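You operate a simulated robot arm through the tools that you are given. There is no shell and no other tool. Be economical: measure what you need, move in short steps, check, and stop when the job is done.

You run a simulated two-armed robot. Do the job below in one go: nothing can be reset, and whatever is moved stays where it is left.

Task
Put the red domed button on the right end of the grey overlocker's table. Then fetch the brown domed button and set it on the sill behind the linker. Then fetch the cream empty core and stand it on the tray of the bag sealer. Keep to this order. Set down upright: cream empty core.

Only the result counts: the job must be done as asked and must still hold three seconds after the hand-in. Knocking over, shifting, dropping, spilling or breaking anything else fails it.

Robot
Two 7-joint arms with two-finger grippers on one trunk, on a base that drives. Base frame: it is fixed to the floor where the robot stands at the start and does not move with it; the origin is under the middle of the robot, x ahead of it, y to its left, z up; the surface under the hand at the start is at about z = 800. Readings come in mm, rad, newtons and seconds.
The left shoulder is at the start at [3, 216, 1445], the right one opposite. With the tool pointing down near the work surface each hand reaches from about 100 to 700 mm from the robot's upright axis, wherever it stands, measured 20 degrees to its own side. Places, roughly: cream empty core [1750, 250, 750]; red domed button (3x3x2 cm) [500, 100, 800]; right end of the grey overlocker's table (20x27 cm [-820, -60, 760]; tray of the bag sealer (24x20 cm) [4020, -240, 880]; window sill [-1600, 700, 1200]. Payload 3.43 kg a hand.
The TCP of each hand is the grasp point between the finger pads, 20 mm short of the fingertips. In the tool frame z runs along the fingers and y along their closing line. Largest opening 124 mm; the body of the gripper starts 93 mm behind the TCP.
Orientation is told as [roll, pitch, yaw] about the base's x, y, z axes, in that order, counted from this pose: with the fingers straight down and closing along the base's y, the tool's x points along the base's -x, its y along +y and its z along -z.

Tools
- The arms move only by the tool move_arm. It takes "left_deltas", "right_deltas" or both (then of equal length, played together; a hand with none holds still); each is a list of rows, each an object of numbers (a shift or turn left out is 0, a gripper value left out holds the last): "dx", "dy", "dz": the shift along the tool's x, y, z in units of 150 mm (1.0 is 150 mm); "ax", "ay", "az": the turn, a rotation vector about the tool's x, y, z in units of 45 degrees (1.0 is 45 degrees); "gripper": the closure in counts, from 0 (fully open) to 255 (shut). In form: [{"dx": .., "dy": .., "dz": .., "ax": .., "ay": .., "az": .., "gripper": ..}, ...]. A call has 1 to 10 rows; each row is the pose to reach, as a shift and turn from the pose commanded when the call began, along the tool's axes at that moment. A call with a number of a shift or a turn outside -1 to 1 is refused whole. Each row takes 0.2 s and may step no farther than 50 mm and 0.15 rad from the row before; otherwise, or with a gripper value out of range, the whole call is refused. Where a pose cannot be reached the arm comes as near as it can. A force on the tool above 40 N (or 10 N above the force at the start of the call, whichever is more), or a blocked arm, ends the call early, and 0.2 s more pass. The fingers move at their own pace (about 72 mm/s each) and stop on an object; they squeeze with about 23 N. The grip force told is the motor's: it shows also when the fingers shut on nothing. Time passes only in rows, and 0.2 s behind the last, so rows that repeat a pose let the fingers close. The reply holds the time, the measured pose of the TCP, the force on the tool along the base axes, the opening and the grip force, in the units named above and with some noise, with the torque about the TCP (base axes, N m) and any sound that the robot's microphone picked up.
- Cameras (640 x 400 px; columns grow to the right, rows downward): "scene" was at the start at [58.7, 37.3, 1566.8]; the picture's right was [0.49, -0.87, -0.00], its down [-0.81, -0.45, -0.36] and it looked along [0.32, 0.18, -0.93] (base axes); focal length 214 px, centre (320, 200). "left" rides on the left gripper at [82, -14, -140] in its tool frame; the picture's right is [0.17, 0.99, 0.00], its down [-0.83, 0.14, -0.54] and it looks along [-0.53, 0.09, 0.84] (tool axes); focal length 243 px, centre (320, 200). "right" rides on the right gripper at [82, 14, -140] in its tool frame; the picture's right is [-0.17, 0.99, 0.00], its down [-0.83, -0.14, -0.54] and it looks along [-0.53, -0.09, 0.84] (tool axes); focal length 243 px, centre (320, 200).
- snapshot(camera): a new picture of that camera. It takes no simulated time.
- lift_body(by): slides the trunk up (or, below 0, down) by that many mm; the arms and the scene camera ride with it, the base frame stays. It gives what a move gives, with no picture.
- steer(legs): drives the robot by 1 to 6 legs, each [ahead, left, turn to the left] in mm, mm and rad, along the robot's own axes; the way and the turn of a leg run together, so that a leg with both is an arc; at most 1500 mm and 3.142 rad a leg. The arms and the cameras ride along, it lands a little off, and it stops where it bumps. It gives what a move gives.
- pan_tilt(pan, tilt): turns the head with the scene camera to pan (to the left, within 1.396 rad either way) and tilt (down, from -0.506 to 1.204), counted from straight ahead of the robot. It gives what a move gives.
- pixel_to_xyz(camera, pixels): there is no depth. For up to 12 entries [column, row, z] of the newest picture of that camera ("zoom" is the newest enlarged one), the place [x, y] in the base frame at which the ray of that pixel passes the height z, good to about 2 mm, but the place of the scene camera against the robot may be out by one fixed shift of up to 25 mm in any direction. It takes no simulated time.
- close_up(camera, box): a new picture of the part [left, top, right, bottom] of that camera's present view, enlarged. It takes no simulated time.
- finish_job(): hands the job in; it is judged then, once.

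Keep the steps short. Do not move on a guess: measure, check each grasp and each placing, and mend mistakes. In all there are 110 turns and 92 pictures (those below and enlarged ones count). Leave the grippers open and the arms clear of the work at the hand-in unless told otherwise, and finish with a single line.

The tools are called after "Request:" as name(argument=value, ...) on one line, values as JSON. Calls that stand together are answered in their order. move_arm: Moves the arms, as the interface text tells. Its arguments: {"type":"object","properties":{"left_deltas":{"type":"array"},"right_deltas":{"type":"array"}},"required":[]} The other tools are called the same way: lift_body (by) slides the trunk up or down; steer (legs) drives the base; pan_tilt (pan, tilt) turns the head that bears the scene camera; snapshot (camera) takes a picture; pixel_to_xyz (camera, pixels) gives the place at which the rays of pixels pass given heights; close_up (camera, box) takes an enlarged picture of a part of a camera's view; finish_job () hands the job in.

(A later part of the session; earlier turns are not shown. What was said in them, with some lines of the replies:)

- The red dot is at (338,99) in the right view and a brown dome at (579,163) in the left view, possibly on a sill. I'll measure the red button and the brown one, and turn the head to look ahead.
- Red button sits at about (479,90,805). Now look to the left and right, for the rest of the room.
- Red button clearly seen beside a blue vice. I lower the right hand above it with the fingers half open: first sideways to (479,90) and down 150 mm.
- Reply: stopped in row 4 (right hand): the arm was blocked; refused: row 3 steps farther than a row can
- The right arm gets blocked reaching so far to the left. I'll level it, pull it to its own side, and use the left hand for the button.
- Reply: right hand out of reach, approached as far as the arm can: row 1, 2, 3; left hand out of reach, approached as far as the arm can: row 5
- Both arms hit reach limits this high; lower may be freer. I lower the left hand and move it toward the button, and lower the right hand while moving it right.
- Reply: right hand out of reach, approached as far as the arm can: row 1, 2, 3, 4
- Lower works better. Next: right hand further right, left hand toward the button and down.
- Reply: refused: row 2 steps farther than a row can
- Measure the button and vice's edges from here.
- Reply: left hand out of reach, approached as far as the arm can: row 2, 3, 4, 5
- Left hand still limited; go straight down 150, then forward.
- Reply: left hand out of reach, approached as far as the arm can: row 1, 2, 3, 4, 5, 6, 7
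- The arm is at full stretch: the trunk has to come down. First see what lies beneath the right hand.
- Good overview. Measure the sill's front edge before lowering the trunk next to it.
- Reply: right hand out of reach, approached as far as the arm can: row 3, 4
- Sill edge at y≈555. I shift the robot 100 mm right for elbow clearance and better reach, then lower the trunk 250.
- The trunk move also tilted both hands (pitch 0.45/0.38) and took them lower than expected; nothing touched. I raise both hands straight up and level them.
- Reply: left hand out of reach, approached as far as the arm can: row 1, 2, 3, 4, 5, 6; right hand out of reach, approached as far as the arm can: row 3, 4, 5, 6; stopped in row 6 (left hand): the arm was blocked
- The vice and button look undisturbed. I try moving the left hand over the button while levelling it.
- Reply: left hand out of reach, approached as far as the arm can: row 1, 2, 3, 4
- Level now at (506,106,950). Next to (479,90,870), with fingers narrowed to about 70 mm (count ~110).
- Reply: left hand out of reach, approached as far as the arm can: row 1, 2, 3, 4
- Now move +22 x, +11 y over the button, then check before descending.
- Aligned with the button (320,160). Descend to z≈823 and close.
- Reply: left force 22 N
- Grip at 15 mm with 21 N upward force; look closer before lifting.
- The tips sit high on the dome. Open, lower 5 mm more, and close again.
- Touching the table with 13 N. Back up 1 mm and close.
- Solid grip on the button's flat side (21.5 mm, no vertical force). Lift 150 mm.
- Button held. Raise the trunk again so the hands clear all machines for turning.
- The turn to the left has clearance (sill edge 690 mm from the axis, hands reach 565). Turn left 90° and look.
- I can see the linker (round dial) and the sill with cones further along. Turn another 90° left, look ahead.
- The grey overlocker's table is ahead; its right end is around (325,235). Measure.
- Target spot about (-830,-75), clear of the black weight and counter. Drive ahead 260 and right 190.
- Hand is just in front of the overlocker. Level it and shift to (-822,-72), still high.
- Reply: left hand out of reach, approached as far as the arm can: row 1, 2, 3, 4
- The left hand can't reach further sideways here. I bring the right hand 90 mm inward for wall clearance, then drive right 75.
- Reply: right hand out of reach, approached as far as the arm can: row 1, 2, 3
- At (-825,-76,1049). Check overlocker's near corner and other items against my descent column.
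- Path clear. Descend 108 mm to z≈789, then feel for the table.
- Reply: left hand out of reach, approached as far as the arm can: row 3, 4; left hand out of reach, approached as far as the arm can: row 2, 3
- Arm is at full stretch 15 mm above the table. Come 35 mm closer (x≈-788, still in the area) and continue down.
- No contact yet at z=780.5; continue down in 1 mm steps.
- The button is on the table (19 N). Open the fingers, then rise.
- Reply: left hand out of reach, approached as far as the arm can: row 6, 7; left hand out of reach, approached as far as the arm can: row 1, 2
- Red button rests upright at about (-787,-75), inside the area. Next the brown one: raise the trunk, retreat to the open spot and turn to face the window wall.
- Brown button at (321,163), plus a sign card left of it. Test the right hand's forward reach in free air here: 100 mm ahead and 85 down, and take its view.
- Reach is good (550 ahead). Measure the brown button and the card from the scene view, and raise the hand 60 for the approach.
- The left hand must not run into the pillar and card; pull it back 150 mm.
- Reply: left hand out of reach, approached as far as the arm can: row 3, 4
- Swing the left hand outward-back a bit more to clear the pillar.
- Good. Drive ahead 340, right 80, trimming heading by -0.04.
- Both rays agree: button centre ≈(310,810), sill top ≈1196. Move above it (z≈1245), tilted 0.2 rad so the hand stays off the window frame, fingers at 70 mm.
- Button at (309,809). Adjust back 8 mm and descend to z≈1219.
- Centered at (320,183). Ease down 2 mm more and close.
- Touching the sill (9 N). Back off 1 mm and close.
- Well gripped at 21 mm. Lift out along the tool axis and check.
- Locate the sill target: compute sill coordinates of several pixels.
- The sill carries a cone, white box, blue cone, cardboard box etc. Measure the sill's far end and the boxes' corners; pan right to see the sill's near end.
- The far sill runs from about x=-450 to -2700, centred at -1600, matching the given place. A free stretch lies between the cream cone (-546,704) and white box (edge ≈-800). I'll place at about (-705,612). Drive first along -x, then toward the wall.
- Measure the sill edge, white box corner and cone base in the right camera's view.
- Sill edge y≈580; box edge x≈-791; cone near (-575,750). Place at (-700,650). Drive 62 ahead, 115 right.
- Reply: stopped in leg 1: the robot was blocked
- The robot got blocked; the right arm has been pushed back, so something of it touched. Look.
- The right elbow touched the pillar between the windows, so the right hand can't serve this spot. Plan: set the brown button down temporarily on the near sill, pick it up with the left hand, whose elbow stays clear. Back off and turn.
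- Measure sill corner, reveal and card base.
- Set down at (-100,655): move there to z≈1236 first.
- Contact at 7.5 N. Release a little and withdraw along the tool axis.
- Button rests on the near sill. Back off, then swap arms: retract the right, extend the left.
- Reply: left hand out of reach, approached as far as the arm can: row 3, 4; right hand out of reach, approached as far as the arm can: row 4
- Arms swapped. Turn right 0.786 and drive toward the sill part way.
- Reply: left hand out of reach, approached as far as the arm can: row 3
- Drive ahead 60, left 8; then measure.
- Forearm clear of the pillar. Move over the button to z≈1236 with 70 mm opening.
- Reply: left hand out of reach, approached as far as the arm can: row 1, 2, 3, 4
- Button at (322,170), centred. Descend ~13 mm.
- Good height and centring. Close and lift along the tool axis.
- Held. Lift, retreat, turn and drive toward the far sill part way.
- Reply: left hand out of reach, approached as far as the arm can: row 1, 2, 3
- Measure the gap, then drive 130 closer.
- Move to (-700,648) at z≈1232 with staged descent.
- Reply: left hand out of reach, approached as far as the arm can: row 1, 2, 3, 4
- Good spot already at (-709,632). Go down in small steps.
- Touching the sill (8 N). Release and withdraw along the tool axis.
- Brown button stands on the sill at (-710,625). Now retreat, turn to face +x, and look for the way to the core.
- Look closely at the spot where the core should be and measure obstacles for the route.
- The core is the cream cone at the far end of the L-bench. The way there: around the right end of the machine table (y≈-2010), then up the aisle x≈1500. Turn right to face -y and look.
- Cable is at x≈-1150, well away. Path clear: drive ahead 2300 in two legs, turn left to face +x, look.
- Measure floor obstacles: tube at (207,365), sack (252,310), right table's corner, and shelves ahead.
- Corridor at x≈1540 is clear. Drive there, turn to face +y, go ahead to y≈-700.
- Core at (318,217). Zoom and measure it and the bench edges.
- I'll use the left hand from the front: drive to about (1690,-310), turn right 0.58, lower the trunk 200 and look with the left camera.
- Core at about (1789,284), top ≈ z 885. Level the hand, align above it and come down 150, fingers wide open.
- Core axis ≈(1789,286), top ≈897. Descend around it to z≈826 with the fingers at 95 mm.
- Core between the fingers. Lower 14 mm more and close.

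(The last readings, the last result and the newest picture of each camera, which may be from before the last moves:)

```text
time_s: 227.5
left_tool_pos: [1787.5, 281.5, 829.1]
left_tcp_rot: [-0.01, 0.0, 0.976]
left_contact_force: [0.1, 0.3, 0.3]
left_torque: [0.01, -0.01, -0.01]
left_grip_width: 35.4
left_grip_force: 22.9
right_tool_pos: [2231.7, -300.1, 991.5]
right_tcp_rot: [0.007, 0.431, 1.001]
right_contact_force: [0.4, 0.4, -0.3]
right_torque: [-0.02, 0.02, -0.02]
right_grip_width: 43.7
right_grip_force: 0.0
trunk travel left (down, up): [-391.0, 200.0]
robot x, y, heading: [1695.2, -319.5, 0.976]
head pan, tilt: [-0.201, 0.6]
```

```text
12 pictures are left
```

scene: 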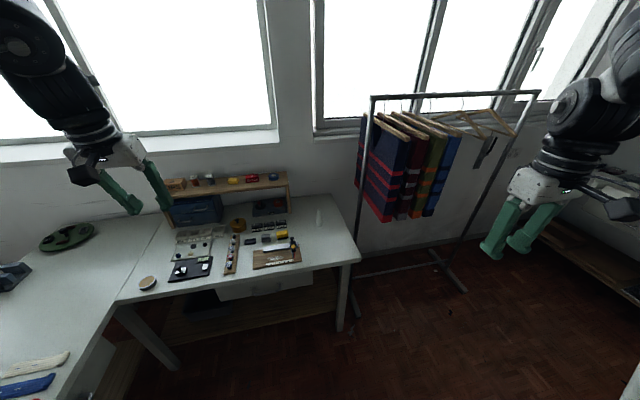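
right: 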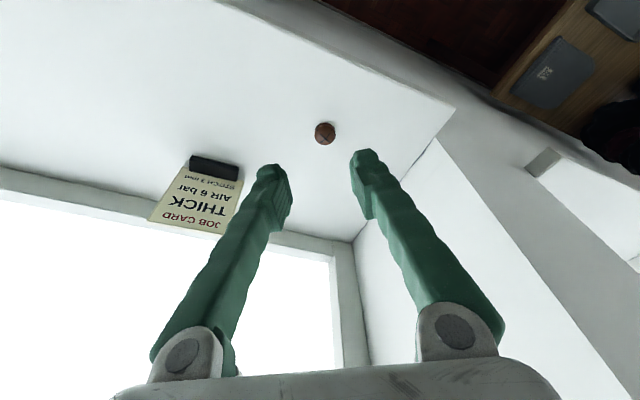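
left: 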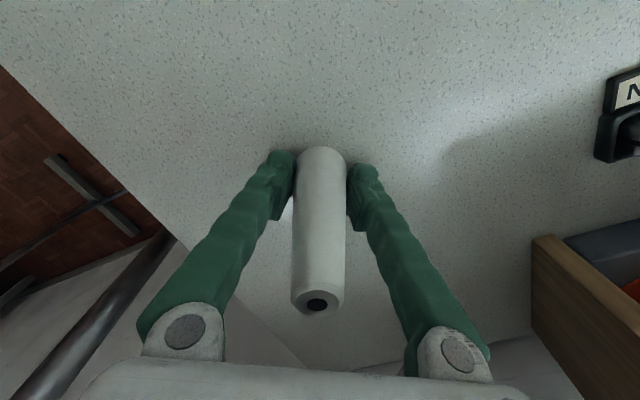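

Core gripped upright at 35 mm. Lift it 150, raise and level the right hand too.

Request:
move_arm(left_deltas=[{"dz": -0.25, "gripper": 255}, {"dz": -0.5, "gripper": 255}, {"dz": -0.75, "gripper": 255}, {"dz": -1.0, "gripper": 255}], right_deltas=[{"dx": 0.1, "dz": -0.22, "ay": -0.14}, {"dx": 0.2, "dz": -0.44, "ay": -0.28}, {"dx": 0.3, "dz": -0.66, "ay": -0.42}, {"dx": 0.41, "dz": -0.9, "ay": -0.54}])

Request:
steer(legs=[[-350, 235, 0], [0, 0, -0.976]])

Request:
pan_tilt(pan=0.0, tilt=0.45)

Request:
snapshot(camera="scene")

```text
time_s: 228.5
left_tool_pos: [1787.6, 282.5, 981.5]
left_tcp_rot: [-0.012, 0.001, 0.976]
left_contact_force: [0.5, 0.1, -0.1]
left_torque: [0.04, -0.02, -0.03]
left_grip_width: 35.3
left_grip_force: 22.6
right_tool_pos: [2190.1, -210.0, 1069.4]
right_tcp_rot: [0.007, 0.008, 1.0]
right_contact_force: [-0.8, 0.0, 1.0]
right_torque: [0.01, 0.01, -0.01]
right_grip_width: 43.7
right_grip_force: 0.0
right hand out of reach, approached as far as the arm can: row 1, 2, 3, 4
trunk travel left (down, up): [-391.0, 200.0]
robot x, y, heading: [1698.4, -316.6, 0.975]
head pan, tilt: [-0.201, 0.6]
```

```text
time_s: 235.7
left_tool_pos: [1853.1, -199.2, 981.7]
left_tcp_rot: [-0.012, 0.002, 0.019]
left_contact_force: [-0.2, 0.4, 0.1]
left_torque: [0.0, 0.0, -0.03]
left_grip_width: 35.6
left_grip_force: 23.1
right_tool_pos: [1682.3, -813.2, 1068.9]
right_tcp_rot: [0.009, 0.01, 0.039]
right_contact_force: [0.1, 0.2, -0.2]
right_torque: [0.0, 0.01, 0.02]
right_grip_width: 43.9
right_grip_force: 0.1
trunk travel left (down, up): [-391.0, 200.0]
robot x, y, heading: [1310.1, -471.1, 0.022]
head pan, tilt: [-0.201, 0.6]
```

```text
time_s: 236.4
left_tool_pos: [1854.1, -199.3, 981.6]
left_tcp_rot: [-0.01, 0.002, 0.017]
left_contact_force: [-0.3, 0.3, 0.3]
left_torque: [0.0, 0.01, 0.01]
left_grip_width: 35.8
left_grip_force: 22.8
right_tool_pos: [1681.1, -813.9, 1068.5]
right_tcp_rot: [0.009, 0.008, 0.04]
right_contact_force: [0.6, -0.1, 0.2]
right_torque: [0.01, 0.03, 0.0]
right_grip_width: 43.6
right_grip_force: 0.1
trunk travel left (down, up): [-391.0, 200.0]
robot x, y, heading: [1310.5, -472.3, 0.022]
head pan, tilt: [0.0, 0.45]
```

```text
11 pictures are left
```

scene: 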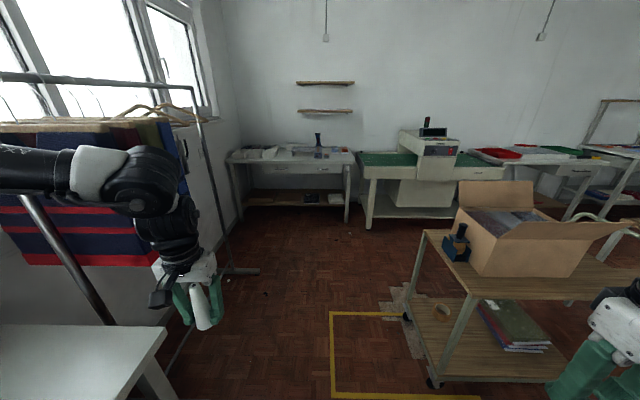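

Zoom on the far wall tables to find the bag sealer and tray near (301,142), and measure the rack and trolley for clearance.

Request:
close_up(camera="scene", box=[216, 110, 376, 210])

Request:
pixel_to_xyz(camera="scene", pixels=[[258, 271, 0], [225, 272, 0], [193, 88, 1600], [18, 85, 1600], [433, 385, 0], [405, 318, 0], [422, 232, 800], [120, 327, 0], [345, 222, 0], [350, 160, 870], [300, 157, 880]])

```text
4.00 times, centred on (296, 160) of scene
```

zoom: 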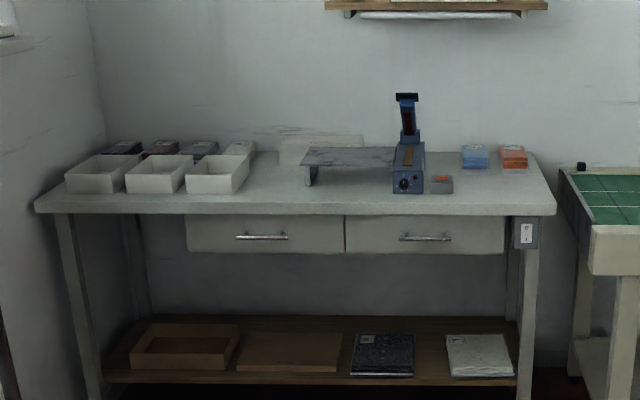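

```text
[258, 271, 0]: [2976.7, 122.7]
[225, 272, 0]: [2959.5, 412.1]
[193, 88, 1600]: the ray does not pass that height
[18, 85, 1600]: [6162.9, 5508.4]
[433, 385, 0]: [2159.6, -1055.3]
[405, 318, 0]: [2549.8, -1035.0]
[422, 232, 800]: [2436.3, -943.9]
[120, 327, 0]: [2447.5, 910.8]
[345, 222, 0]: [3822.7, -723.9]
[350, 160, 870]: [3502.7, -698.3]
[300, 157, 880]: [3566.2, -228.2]
```

The bag sealer is the blue unit with a raised grey tray at (304,149). Corridor between rack (y≥122) and trolley (y≤-944) fits. Raise the core 75 mm and drive ahead.

Request:
move_arm(left_deltas=[{"dz": -0.25, "gripper": 255}, {"dz": -0.5, "gripper": 255}])

Request:
steer(legs=[[0, 0, -0.022], [1000, -15, 0], [900, -15, 0]])

Request:
snapshot(camera="scene")

```text
time_s: 237.0
left_tool_pos: [1854.4, -198.6, 1057.2]
left_tcp_rot: [-0.01, 0.002, 0.018]
left_contact_force: [-0.6, -0.7, -0.2]
left_torque: [0.0, -0.01, 0.03]
left_grip_width: 35.3
left_grip_force: 23.6
right_tool_pos: [1680.0, -814.0, 1069.4]
right_tcp_rot: [0.009, 0.008, 0.039]
right_contact_force: [0.3, -0.9, 0.3]
right_torque: [-0.02, -0.02, -0.01]
right_grip_width: 43.7
right_grip_force: 0.1
trunk travel left (down, up): [-391.0, 200.0]
robot x, y, heading: [1312.2, -470.0, 0.013]
head pan, tilt: [0.0, 0.45]
```

```text
time_s: 249.1
left_tool_pos: [3746.6, -230.1, 1057.2]
left_tcp_rot: [-0.013, 0.001, 0.011]
left_contact_force: [0.0, 1.3, -0.6]
left_torque: [0.01, -0.02, -0.01]
left_grip_width: 35.1
left_grip_force: 23.6
right_tool_pos: [3569.3, -843.8, 1068.2]
right_tcp_rot: [0.008, 0.01, 0.036]
right_contact_force: [-0.1, 0.3, 0.1]
right_torque: [-0.03, 0.01, 0.0]
right_grip_width: 43.7
right_grip_force: 0.0
trunk travel left (down, up): [-391.0, 200.0]
robot x, y, heading: [3200.3, -497.8, 0.015]
head pan, tilt: [0.0, 0.45]
```

```text
9 pictures are left
```

scene: 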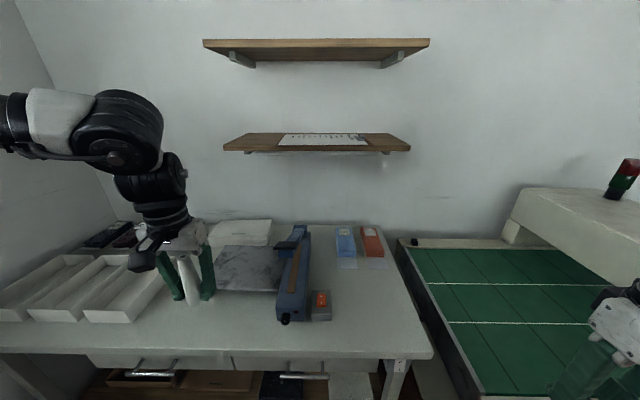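

Tray spans (215–285, 245–292). Measure its corners, the sealer and the shelf's front edge.

Request:
pixel_to_xyz(camera="scene", pixels=[[216, 291, 880], [278, 292, 880], [285, 247, 880], [222, 246, 880], [283, 318, 880], [225, 148, 1200], [410, 148, 1200], [225, 148, 1150], [250, 270, 880]])

Request:
snapshot(camera="left")

```text
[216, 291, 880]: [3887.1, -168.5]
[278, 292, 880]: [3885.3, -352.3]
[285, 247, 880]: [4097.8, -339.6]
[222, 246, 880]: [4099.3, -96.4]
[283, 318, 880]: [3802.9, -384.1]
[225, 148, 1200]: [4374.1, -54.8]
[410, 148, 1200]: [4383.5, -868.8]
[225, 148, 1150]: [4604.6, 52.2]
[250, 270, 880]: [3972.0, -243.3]
```

```text
8 pictures are left
```

left: 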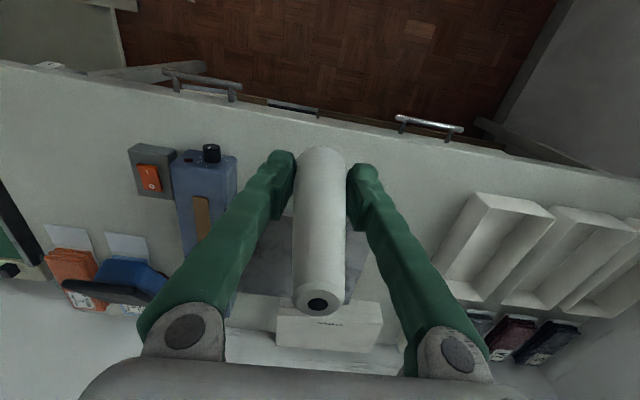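

Request:
pixel_to_xyz(camera="left", pixels=[[366, 245, 880], [345, 304, 880], [240, 293, 880], [290, 212, 880], [205, 155, 900], [240, 300, 900]])

Request:
close_up(camera="left", box=[200, 180, 420, 320])

```text
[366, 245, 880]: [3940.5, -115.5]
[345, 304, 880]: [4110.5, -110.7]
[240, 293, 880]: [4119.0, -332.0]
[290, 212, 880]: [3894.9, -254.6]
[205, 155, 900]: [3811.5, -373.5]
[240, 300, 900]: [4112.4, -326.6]
```

```text
2.86 times, centred on (310, 250) of left
```

zoom: 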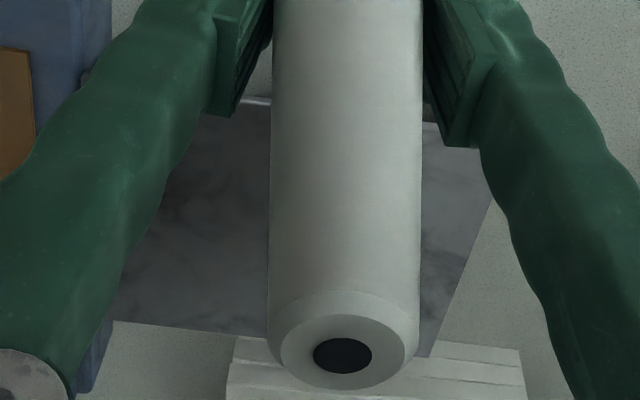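

Request:
pixel_to_xyz(camera="scene", pixels=[[230, 357, 800], [230, 357, 780], [395, 360, 790]])

Request:
pixel_to_xyz(camera="left", pixels=[[300, 118, 800], [250, 111, 800]])

Request:
move_arm(left_deltas=[{"dx": -0.2, "gripper": 255}, {"dx": -0.4, "gripper": 255}, {"dx": -0.5, "gripper": 255}])

```text
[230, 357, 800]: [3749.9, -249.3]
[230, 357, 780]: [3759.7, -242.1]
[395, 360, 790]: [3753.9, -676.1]
```

```text
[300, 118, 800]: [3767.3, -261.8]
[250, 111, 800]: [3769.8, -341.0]
```

```text
time_s: 249.9
left_tool_pos: [3800.7, -209.6, 1048.3]
left_tcp_rot: [-0.018, -0.004, 0.011]
left_contact_force: [0.1, 0.0, -0.6]
left_torque: [0.02, 0.0, -0.01]
left_grip_width: 35.0
left_grip_force: 23.3
left hand out of reach, approached as far as the arm can: row 2, 3
right_tool_pos: [3569.2, -844.0, 1068.1]
right_tcp_rot: [0.008, 0.009, 0.035]
right_contact_force: [0.5, 0.3, -0.2]
right_torque: [-0.01, 0.04, 0.03]
right_grip_width: 43.8
right_grip_force: 0.0
trunk travel left (down, up): [-391.0, 200.0]
robot x, y, heading: [3196.7, -504.4, 0.011]
head pan, tilt: [0.0, 0.45]
```

Table edge at x≈3765. Drive ahead 198, right 22 (keeps 368 mm clearance) to put the core over the tray.

Request:
steer(legs=[[198, -22, 0]])

Request:
move_arm(left_deltas=[{"dz": 0.2, "gripper": 255}, {"dz": 0.42, "gripper": 255}])

Request:
snapshot(camera="left")

```text
time_s: 251.8
left_tool_pos: [4001.9, -229.0, 1048.1]
left_tcp_rot: [-0.017, -0.006, 0.014]
left_contact_force: [0.3, -0.3, -0.3]
left_torque: [-0.03, 0.01, -0.01]
left_grip_width: 34.9
left_grip_force: 23.0
right_tool_pos: [3772.9, -860.9, 1069.8]
right_tcp_rot: [0.01, 0.008, 0.037]
right_contact_force: [0.1, 0.1, -0.5]
right_torque: [0.01, -0.04, 0.04]
right_grip_width: 43.6
right_grip_force: 0.0
trunk travel left (down, up): [-391.0, 200.0]
robot x, y, heading: [3406.1, -518.5, 0.012]
head pan, tilt: [0.0, 0.45]
```

```text
time_s: 252.4
left_tool_pos: [4004.2, -229.0, 982.4]
left_tcp_rot: [-0.019, -0.003, 0.016]
left_contact_force: [0.0, -0.1, -1.1]
left_torque: [0.01, -0.01, 0.02]
left_grip_width: 35.2
left_grip_force: 23.1
right_tool_pos: [3774.3, -861.4, 1069.2]
right_tcp_rot: [0.009, 0.01, 0.037]
right_contact_force: [-0.1, -1.0, 1.2]
right_torque: [-0.01, 0.0, -0.03]
right_grip_width: 43.7
right_grip_force: 0.0
trunk travel left (down, up): [-391.0, 200.0]
robot x, y, heading: [3404.6, -516.5, 0.017]
head pan, tilt: [0.0, 0.45]
```

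```text
6 pictures are left
```

left: 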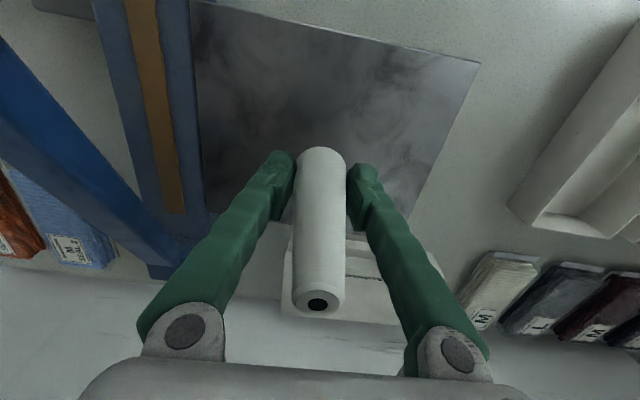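

Request:
pixel_to_xyz(camera="left", pixels=[[480, 62, 880], [412, 215, 880], [192, 5, 880], [205, 205, 880]])

Request:
move_arm(left_deltas=[{"dx": 0.06, "dz": 0.03, "gripper": 255}, {"dx": 0.1, "dz": 0.08, "gripper": 255}])

```text
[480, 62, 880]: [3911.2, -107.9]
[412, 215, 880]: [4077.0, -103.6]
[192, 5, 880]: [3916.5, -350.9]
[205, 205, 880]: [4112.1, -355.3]
```

```text
time_s: 253.0
left_tool_pos: [3987.9, -229.5, 971.8]
left_tcp_rot: [-0.014, -0.003, 0.017]
left_contact_force: [0.6, -0.8, 0.2]
left_torque: [-0.03, 0.0, -0.01]
left_grip_width: 35.3
left_grip_force: 22.8
right_tool_pos: [3773.3, -862.2, 1067.7]
right_tcp_rot: [0.008, 0.009, 0.037]
right_contact_force: [-0.3, -0.5, -0.5]
right_torque: [-0.02, 0.01, 0.02]
right_grip_width: 43.7
right_grip_force: 0.0
trunk travel left (down, up): [-391.0, 200.0]
robot x, y, heading: [3404.6, -518.9, 0.015]
head pan, tilt: [0.0, 0.45]
```

Tray spans x 3911–4110, y -353…-108; the core at (3988,-229) is well inside. Lower in small steps.

Request:
move_arm(left_deltas=[{"dz": 0.02, "gripper": 255}, {"dz": 0.04, "gripper": 255}, {"dz": 0.055, "gripper": 255}, {"dz": 0.07, "gripper": 255}, {"dz": 0.08, "gripper": 255}])

```text
time_s: 254.2
left_tool_pos: [3988.2, -229.9, 961.6]
left_tcp_rot: [-0.017, -0.003, 0.015]
left_contact_force: [-0.2, 0.3, 0.4]
left_torque: [-0.03, -0.03, -0.02]
left_grip_width: 35.2
left_grip_force: 23.2
right_tool_pos: [3773.3, -862.0, 1069.8]
right_tcp_rot: [0.01, 0.01, 0.037]
right_contact_force: [-0.5, -0.6, 0.9]
right_torque: [-0.01, -0.02, 0.03]
right_grip_width: 43.7
right_grip_force: 0.0
trunk travel left (down, up): [-391.0, 200.0]
robot x, y, heading: [3403.6, -519.2, 0.012]
head pan, tilt: [0.0, 0.45]
```

Request:
move_arm(left_deltas=[{"dz": 0.007, "gripper": 255}, {"dz": 0.014, "gripper": 255}, {"dz": 0.02, "gripper": 255}, {"dz": 0.026, "gripper": 255}])

```text
time_s: 255.2
left_tool_pos: [3988.0, -229.6, 956.9]
left_tcp_rot: [-0.017, -0.003, 0.013]
left_contact_force: [0.4, 0.0, -0.1]
left_torque: [0.01, 0.03, 0.07]
left_grip_width: 35.3
left_grip_force: 23.4
right_tool_pos: [3772.9, -860.8, 1069.7]
right_tcp_rot: [0.01, 0.01, 0.035]
right_contact_force: [0.0, 0.0, 0.1]
right_torque: [0.06, -0.01, 0.0]
right_grip_width: 43.6
right_grip_force: 0.0
trunk travel left (down, up): [-391.0, 200.0]
robot x, y, heading: [3404.3, -518.4, 0.012]
head pan, tilt: [0.0, 0.45]
```

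Request:
move_arm(left_deltas=[{"dz": 0.008, "gripper": 255}, {"dz": 0.016, "gripper": 255}, {"dz": 0.024, "gripper": 255}, {"dz": 0.032, "gripper": 255}])

Request:
snapshot(camera="left")

```text
time_s: 256.2
left_tool_pos: [3989.1, -229.9, 952.0]
left_tcp_rot: [-0.017, -0.002, 0.015]
left_contact_force: [0.4, 0.4, -0.9]
left_torque: [0.03, -0.03, 0.0]
left_grip_width: 35.1
left_grip_force: 22.7
right_tool_pos: [3773.0, -861.7, 1068.9]
right_tcp_rot: [0.009, 0.008, 0.038]
right_contact_force: [0.3, -0.1, -0.1]
right_torque: [-0.03, 0.01, 0.02]
right_grip_width: 43.9
right_grip_force: 0.1
trunk travel left (down, up): [-391.0, 200.0]
robot x, y, heading: [3402.1, -518.2, 0.014]
head pan, tilt: [0.0, 0.45]
```

```text
5 pictures are left
```

left: 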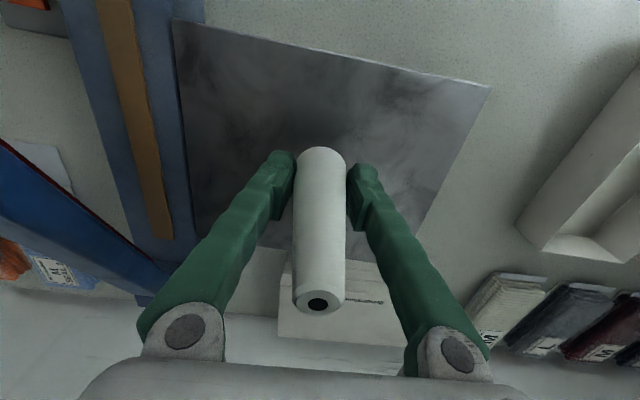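

Still no contact, shadow is tightening. Continue 5 mm.

Request:
move_arm(left_deltas=[{"dz": 0.007, "gripper": 255}, {"dz": 0.014, "gripper": 255}, {"dz": 0.021, "gripper": 255}, {"dz": 0.028, "gripper": 255}, {"dz": 0.033, "gripper": 255}])

```text
time_s: 257.4
left_tool_pos: [3990.2, -229.3, 947.6]
left_tcp_rot: [-0.017, -0.003, 0.013]
left_contact_force: [-1.0, 1.0, -1.1]
left_torque: [0.0, 0.0, 0.04]
left_grip_width: 34.8
left_grip_force: 22.8
right_tool_pos: [3773.2, -861.1, 1070.3]
right_tcp_rot: [0.007, 0.007, 0.036]
right_contact_force: [-0.4, -0.3, -0.3]
right_torque: [0.0, 0.01, -0.01]
right_grip_width: 43.8
right_grip_force: 0.0
trunk travel left (down, up): [-391.0, 200.0]
robot x, y, heading: [3402.2, -518.3, 0.014]
head pan, tilt: [0.0, 0.45]
```

Request:
move_arm(left_deltas=[{"dz": 0.008, "gripper": 255}, {"dz": 0.016, "gripper": 255}, {"dz": 0.024, "gripper": 255}, {"dz": 0.032, "gripper": 255}, {"dz": 0.04, "gripper": 255}, {"dz": 0.047, "gripper": 255}])

Request:
close_up(camera="left", box=[240, 100, 400, 200])

```text
time_s: 258.8
left_tool_pos: [3989.2, -229.6, 939.6]
left_tcp_rot: [-0.018, -0.003, 0.015]
left_contact_force: [-0.4, -0.6, -0.7]
left_torque: [0.0, -0.02, 0.02]
left_grip_width: 35.1
left_grip_force: 23.1
right_tool_pos: [3773.4, -860.5, 1068.9]
right_tcp_rot: [0.009, 0.008, 0.036]
right_contact_force: [-0.3, 0.2, 0.5]
right_torque: [0.01, -0.03, -0.01]
right_grip_width: 44.0
right_grip_force: 0.1
trunk travel left (down, up): [-391.0, 200.0]
robot x, y, heading: [3403.6, -520.5, 0.021]
head pan, tilt: [0.0, 0.45]
```

```text
4.00 times, centred on (320, 150) of left
```

zoom: 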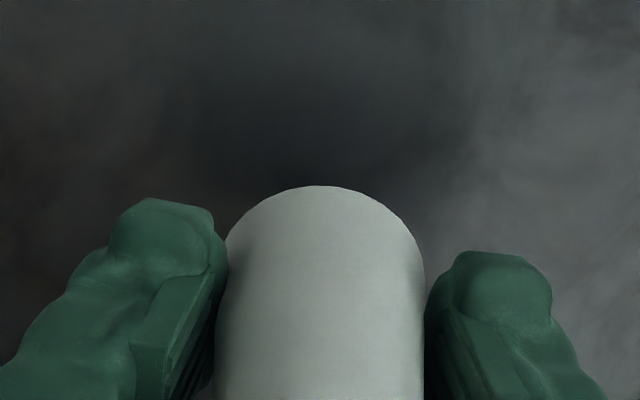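

Still free. Continue 12 mm in 1.2 mm steps; force stop protects.

Request:
move_arm(left_deltas=[{"dz": 0.008}, {"dz": 0.016}, {"dz": 0.024}, {"dz": 0.032}, {"dz": 0.04}, {"dz": 0.048}, {"dz": 0.056}, {"dz": 0.064}, {"dz": 0.072}, {"dz": 0.08}])

```text
time_s: 261.0
left_tool_pos: [3988.1, -229.7, 927.3]
left_tcp_rot: [-0.018, -0.005, 0.015]
left_contact_force: [0.6, 0.6, 0.1]
left_torque: [0.02, 0.02, 0.0]
left_grip_width: 35.1
left_grip_force: 23.1
right_tool_pos: [3773.9, -861.8, 1068.8]
right_tcp_rot: [0.008, 0.009, 0.037]
right_contact_force: [0.4, 0.4, -0.2]
right_torque: [0.0, 0.02, 0.01]
right_grip_width: 43.7
right_grip_force: 0.0
trunk travel left (down, up): [-391.0, 200.0]
robot x, y, heading: [3405.6, -515.9, 0.016]
head pan, tilt: [0.0, 0.45]
```

Re-projecting, the bench must have been at z≈800, so the base is ~28 mm below the TCP: contact expected near 908. Continue down 13 mm.

Request:
move_arm(left_deltas=[{"dz": 0.015}, {"dz": 0.03}, {"dz": 0.045}, {"dz": 0.06}, {"dz": 0.075}, {"dz": 0.087}])

```text
time_s: 262.4
left_tool_pos: [3989.5, -230.8, 916.4]
left_tcp_rot: [-0.019, -0.004, 0.012]
left_contact_force: [-0.2, -0.1, 0.0]
left_torque: [0.01, -0.01, -0.01]
left_grip_width: 34.9
left_grip_force: 22.7
right_tool_pos: [3773.8, -861.0, 1068.0]
right_tcp_rot: [0.008, 0.008, 0.038]
right_contact_force: [-0.1, -0.5, 0.4]
right_torque: [0.02, 0.02, 0.0]
right_grip_width: 43.8
right_grip_force: 0.1
trunk travel left (down, up): [-391.0, 200.0]
robot x, y, heading: [3403.5, -515.4, 0.014]
head pan, tilt: [0.0, 0.45]
```

Request:
move_arm(left_deltas=[{"dz": 0.01}, {"dz": 0.02}, {"dz": 0.03}, {"dz": 0.038}, {"dz": 0.046}, {"dz": 0.054}, {"dz": 0.06}])

```text
time_s: 264.0
left_tool_pos: [3989.3, -230.2, 905.5]
left_tcp_rot: [-0.017, -0.004, 0.013]
left_contact_force: [0.1, 0.0, -0.3]
left_torque: [0.01, -0.01, 0.0]
left_grip_width: 34.9
left_grip_force: 22.6
right_tool_pos: [3774.1, -861.2, 1068.9]
right_tcp_rot: [0.009, 0.008, 0.036]
right_contact_force: [0.1, -0.2, 0.4]
right_torque: [0.0, 0.0, 0.0]
right_grip_width: 43.8
right_grip_force: 0.0
trunk travel left (down, up): [-391.0, 200.0]
robot x, y, heading: [3403.9, -518.3, 0.016]
head pan, tilt: [0.0, 0.45]
```

Continue 10 mm in 1 mm steps, relying on the force stop.

Request:
move_arm(left_deltas=[{"dz": 0.007}, {"dz": 0.014}, {"dz": 0.021}, {"dz": 0.028}, {"dz": 0.035}, {"dz": 0.042}, {"dz": 0.049}, {"dz": 0.056}, {"dz": 0.063}, {"dz": 0.07}])

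Request:
snapshot(camera="left")

```text
time_s: 266.2
left_tool_pos: [3989.1, -232.2, 901.0]
left_tcp_rot: [-0.017, -0.009, 0.016]
left_contact_force: [-8.5, 1.6, 14.8]
left_torque: [0.1, 0.07, 0.03]
left_grip_width: 35.3
left_grip_force: 22.8
right_tool_pos: [3772.2, -861.7, 1069.7]
right_tcp_rot: [0.009, 0.009, 0.039]
right_contact_force: [-0.9, -0.6, 0.0]
right_torque: [-0.03, 0.0, 0.01]
right_grip_width: 43.9
right_grip_force: 0.1
trunk travel left (down, up): [-391.0, 200.0]
robot x, y, heading: [3403.3, -521.3, 0.013]
head pan, tilt: [0.0, 0.45]
stopped in row 10 (left hand): the force on the tool passed its limit at 41 N (the readings are from after the stop); the commanded pose is now the measured one
```

```text
3 pictures are left
5 turns are left
```

left: 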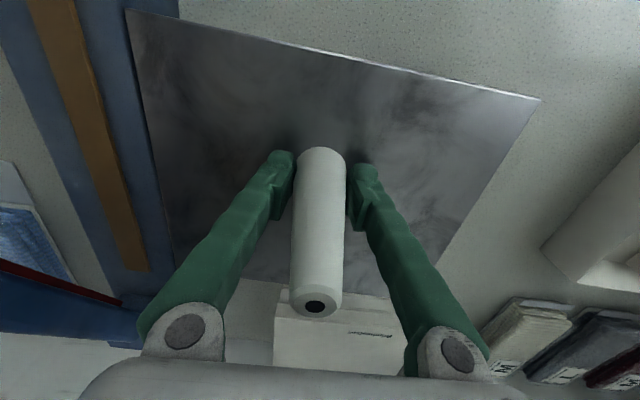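

The core stands on the tray (force stop, upright). Open the fingers, then rise straight up.

Request:
move_arm(left_deltas=[{"gripper": 190}, {"gripper": 150}, {"gripper": 90}, {"gripper": 60}, {"gripper": 60}, {"dz": -0.25, "gripper": 60}, {"dz": -0.5, "gripper": 60}, {"dz": -0.75, "gripper": 60}, {"dz": -1.0, "gripper": 60}])

Request:
snapshot(camera="left")

```text
time_s: 268.2
left_tool_pos: [3988.0, -224.2, 1048.8]
left_tcp_rot: [-0.016, -0.008, 0.015]
left_contact_force: [0.3, -0.4, 0.1]
left_torque: [0.01, -0.02, 0.0]
left_grip_width: 94.8
left_grip_force: 0.0
right_tool_pos: [3773.0, -862.6, 1069.2]
right_tcp_rot: [0.01, 0.01, 0.037]
right_contact_force: [0.0, -0.3, 0.0]
right_torque: [0.01, 0.03, -0.03]
right_grip_width: 44.1
right_grip_force: 0.0
trunk travel left (down, up): [-391.0, 200.0]
robot x, y, heading: [3404.3, -515.2, 0.014]
head pan, tilt: [0.0, 0.45]
```

```text
2 pictures are left
4 turns are left
```

left: 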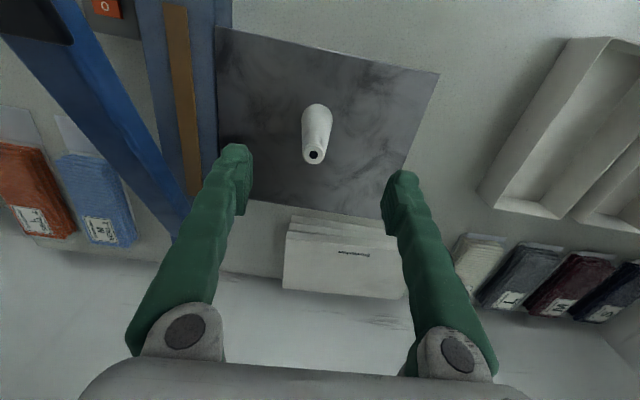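

The core stands upright in the middle of the tray. Open both grippers and back the robot away to clear the work.

Request:
move_arm(left_deltas=[{"dz": -0.2, "gripper": 0}, {"dz": -0.4, "gripper": 0}, {"dz": -0.4, "gripper": 0}], right_deltas=[{"gripper": 0}, {"gripper": 0}, {"gripper": 0}])

Request:
steer(legs=[[-300, 0, 0]])

Request:
snapshot(camera="scene")

```text
time_s: 269.0
left_tool_pos: [3987.4, -222.3, 1107.3]
left_tcp_rot: [-0.02, -0.012, 0.015]
left_contact_force: [0.0, 0.3, 0.7]
left_torque: [-0.01, 0.01, 0.01]
left_grip_width: 124.1
left_grip_force: 0.0
right_tool_pos: [3773.9, -861.1, 1068.1]
right_tcp_rot: [0.009, 0.01, 0.037]
right_contact_force: [0.8, 1.0, -0.6]
right_torque: [0.0, -0.01, 0.01]
right_grip_width: 124.1
right_grip_force: 0.1
trunk travel left (down, up): [-391.0, 200.0]
robot x, y, heading: [3403.3, -516.1, 0.018]
head pan, tilt: [0.0, 0.45]
```

```text
time_s: 271.3
left_tool_pos: [3700.5, -228.7, 1105.4]
left_tcp_rot: [-0.018, -0.014, 0.015]
left_contact_force: [-0.2, 0.2, -0.3]
left_torque: [0.01, 0.0, -0.02]
left_grip_width: 123.9
left_grip_force: 0.0
right_tool_pos: [3486.1, -867.4, 1069.0]
right_tcp_rot: [0.009, 0.01, 0.035]
right_contact_force: [-0.6, 0.5, -0.5]
right_torque: [0.02, 0.03, -0.02]
right_grip_width: 123.8
right_grip_force: 0.1
trunk travel left (down, up): [-391.0, 200.0]
robot x, y, heading: [3114.0, -520.5, 0.012]
head pan, tilt: [0.0, 0.45]
```

```text
1 pictures are left
3 turns are left
```

scene: 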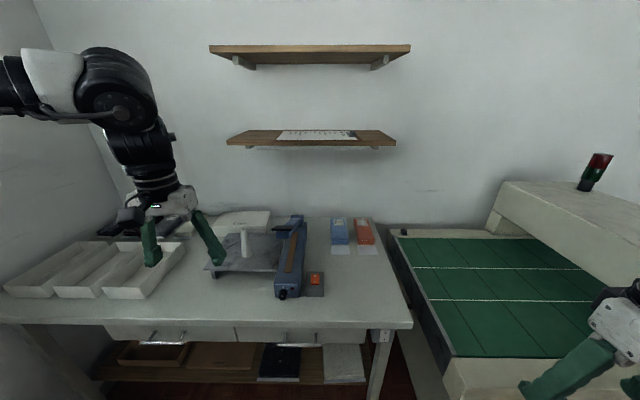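

The core stands upright on the tray at (244,243), and both arms are clear with the grippers open. Handing in.

Request:
finish_job()

```text
The job is handed in.
```

I set the red button on the right end of the overlocker's table, then the brown button on the sill behind the linker (at its near end, about x = -710), then the cream core upright on the bag sealer's tray; the right arm touched the pillar between the windows once, and I saw nothing disturbed.
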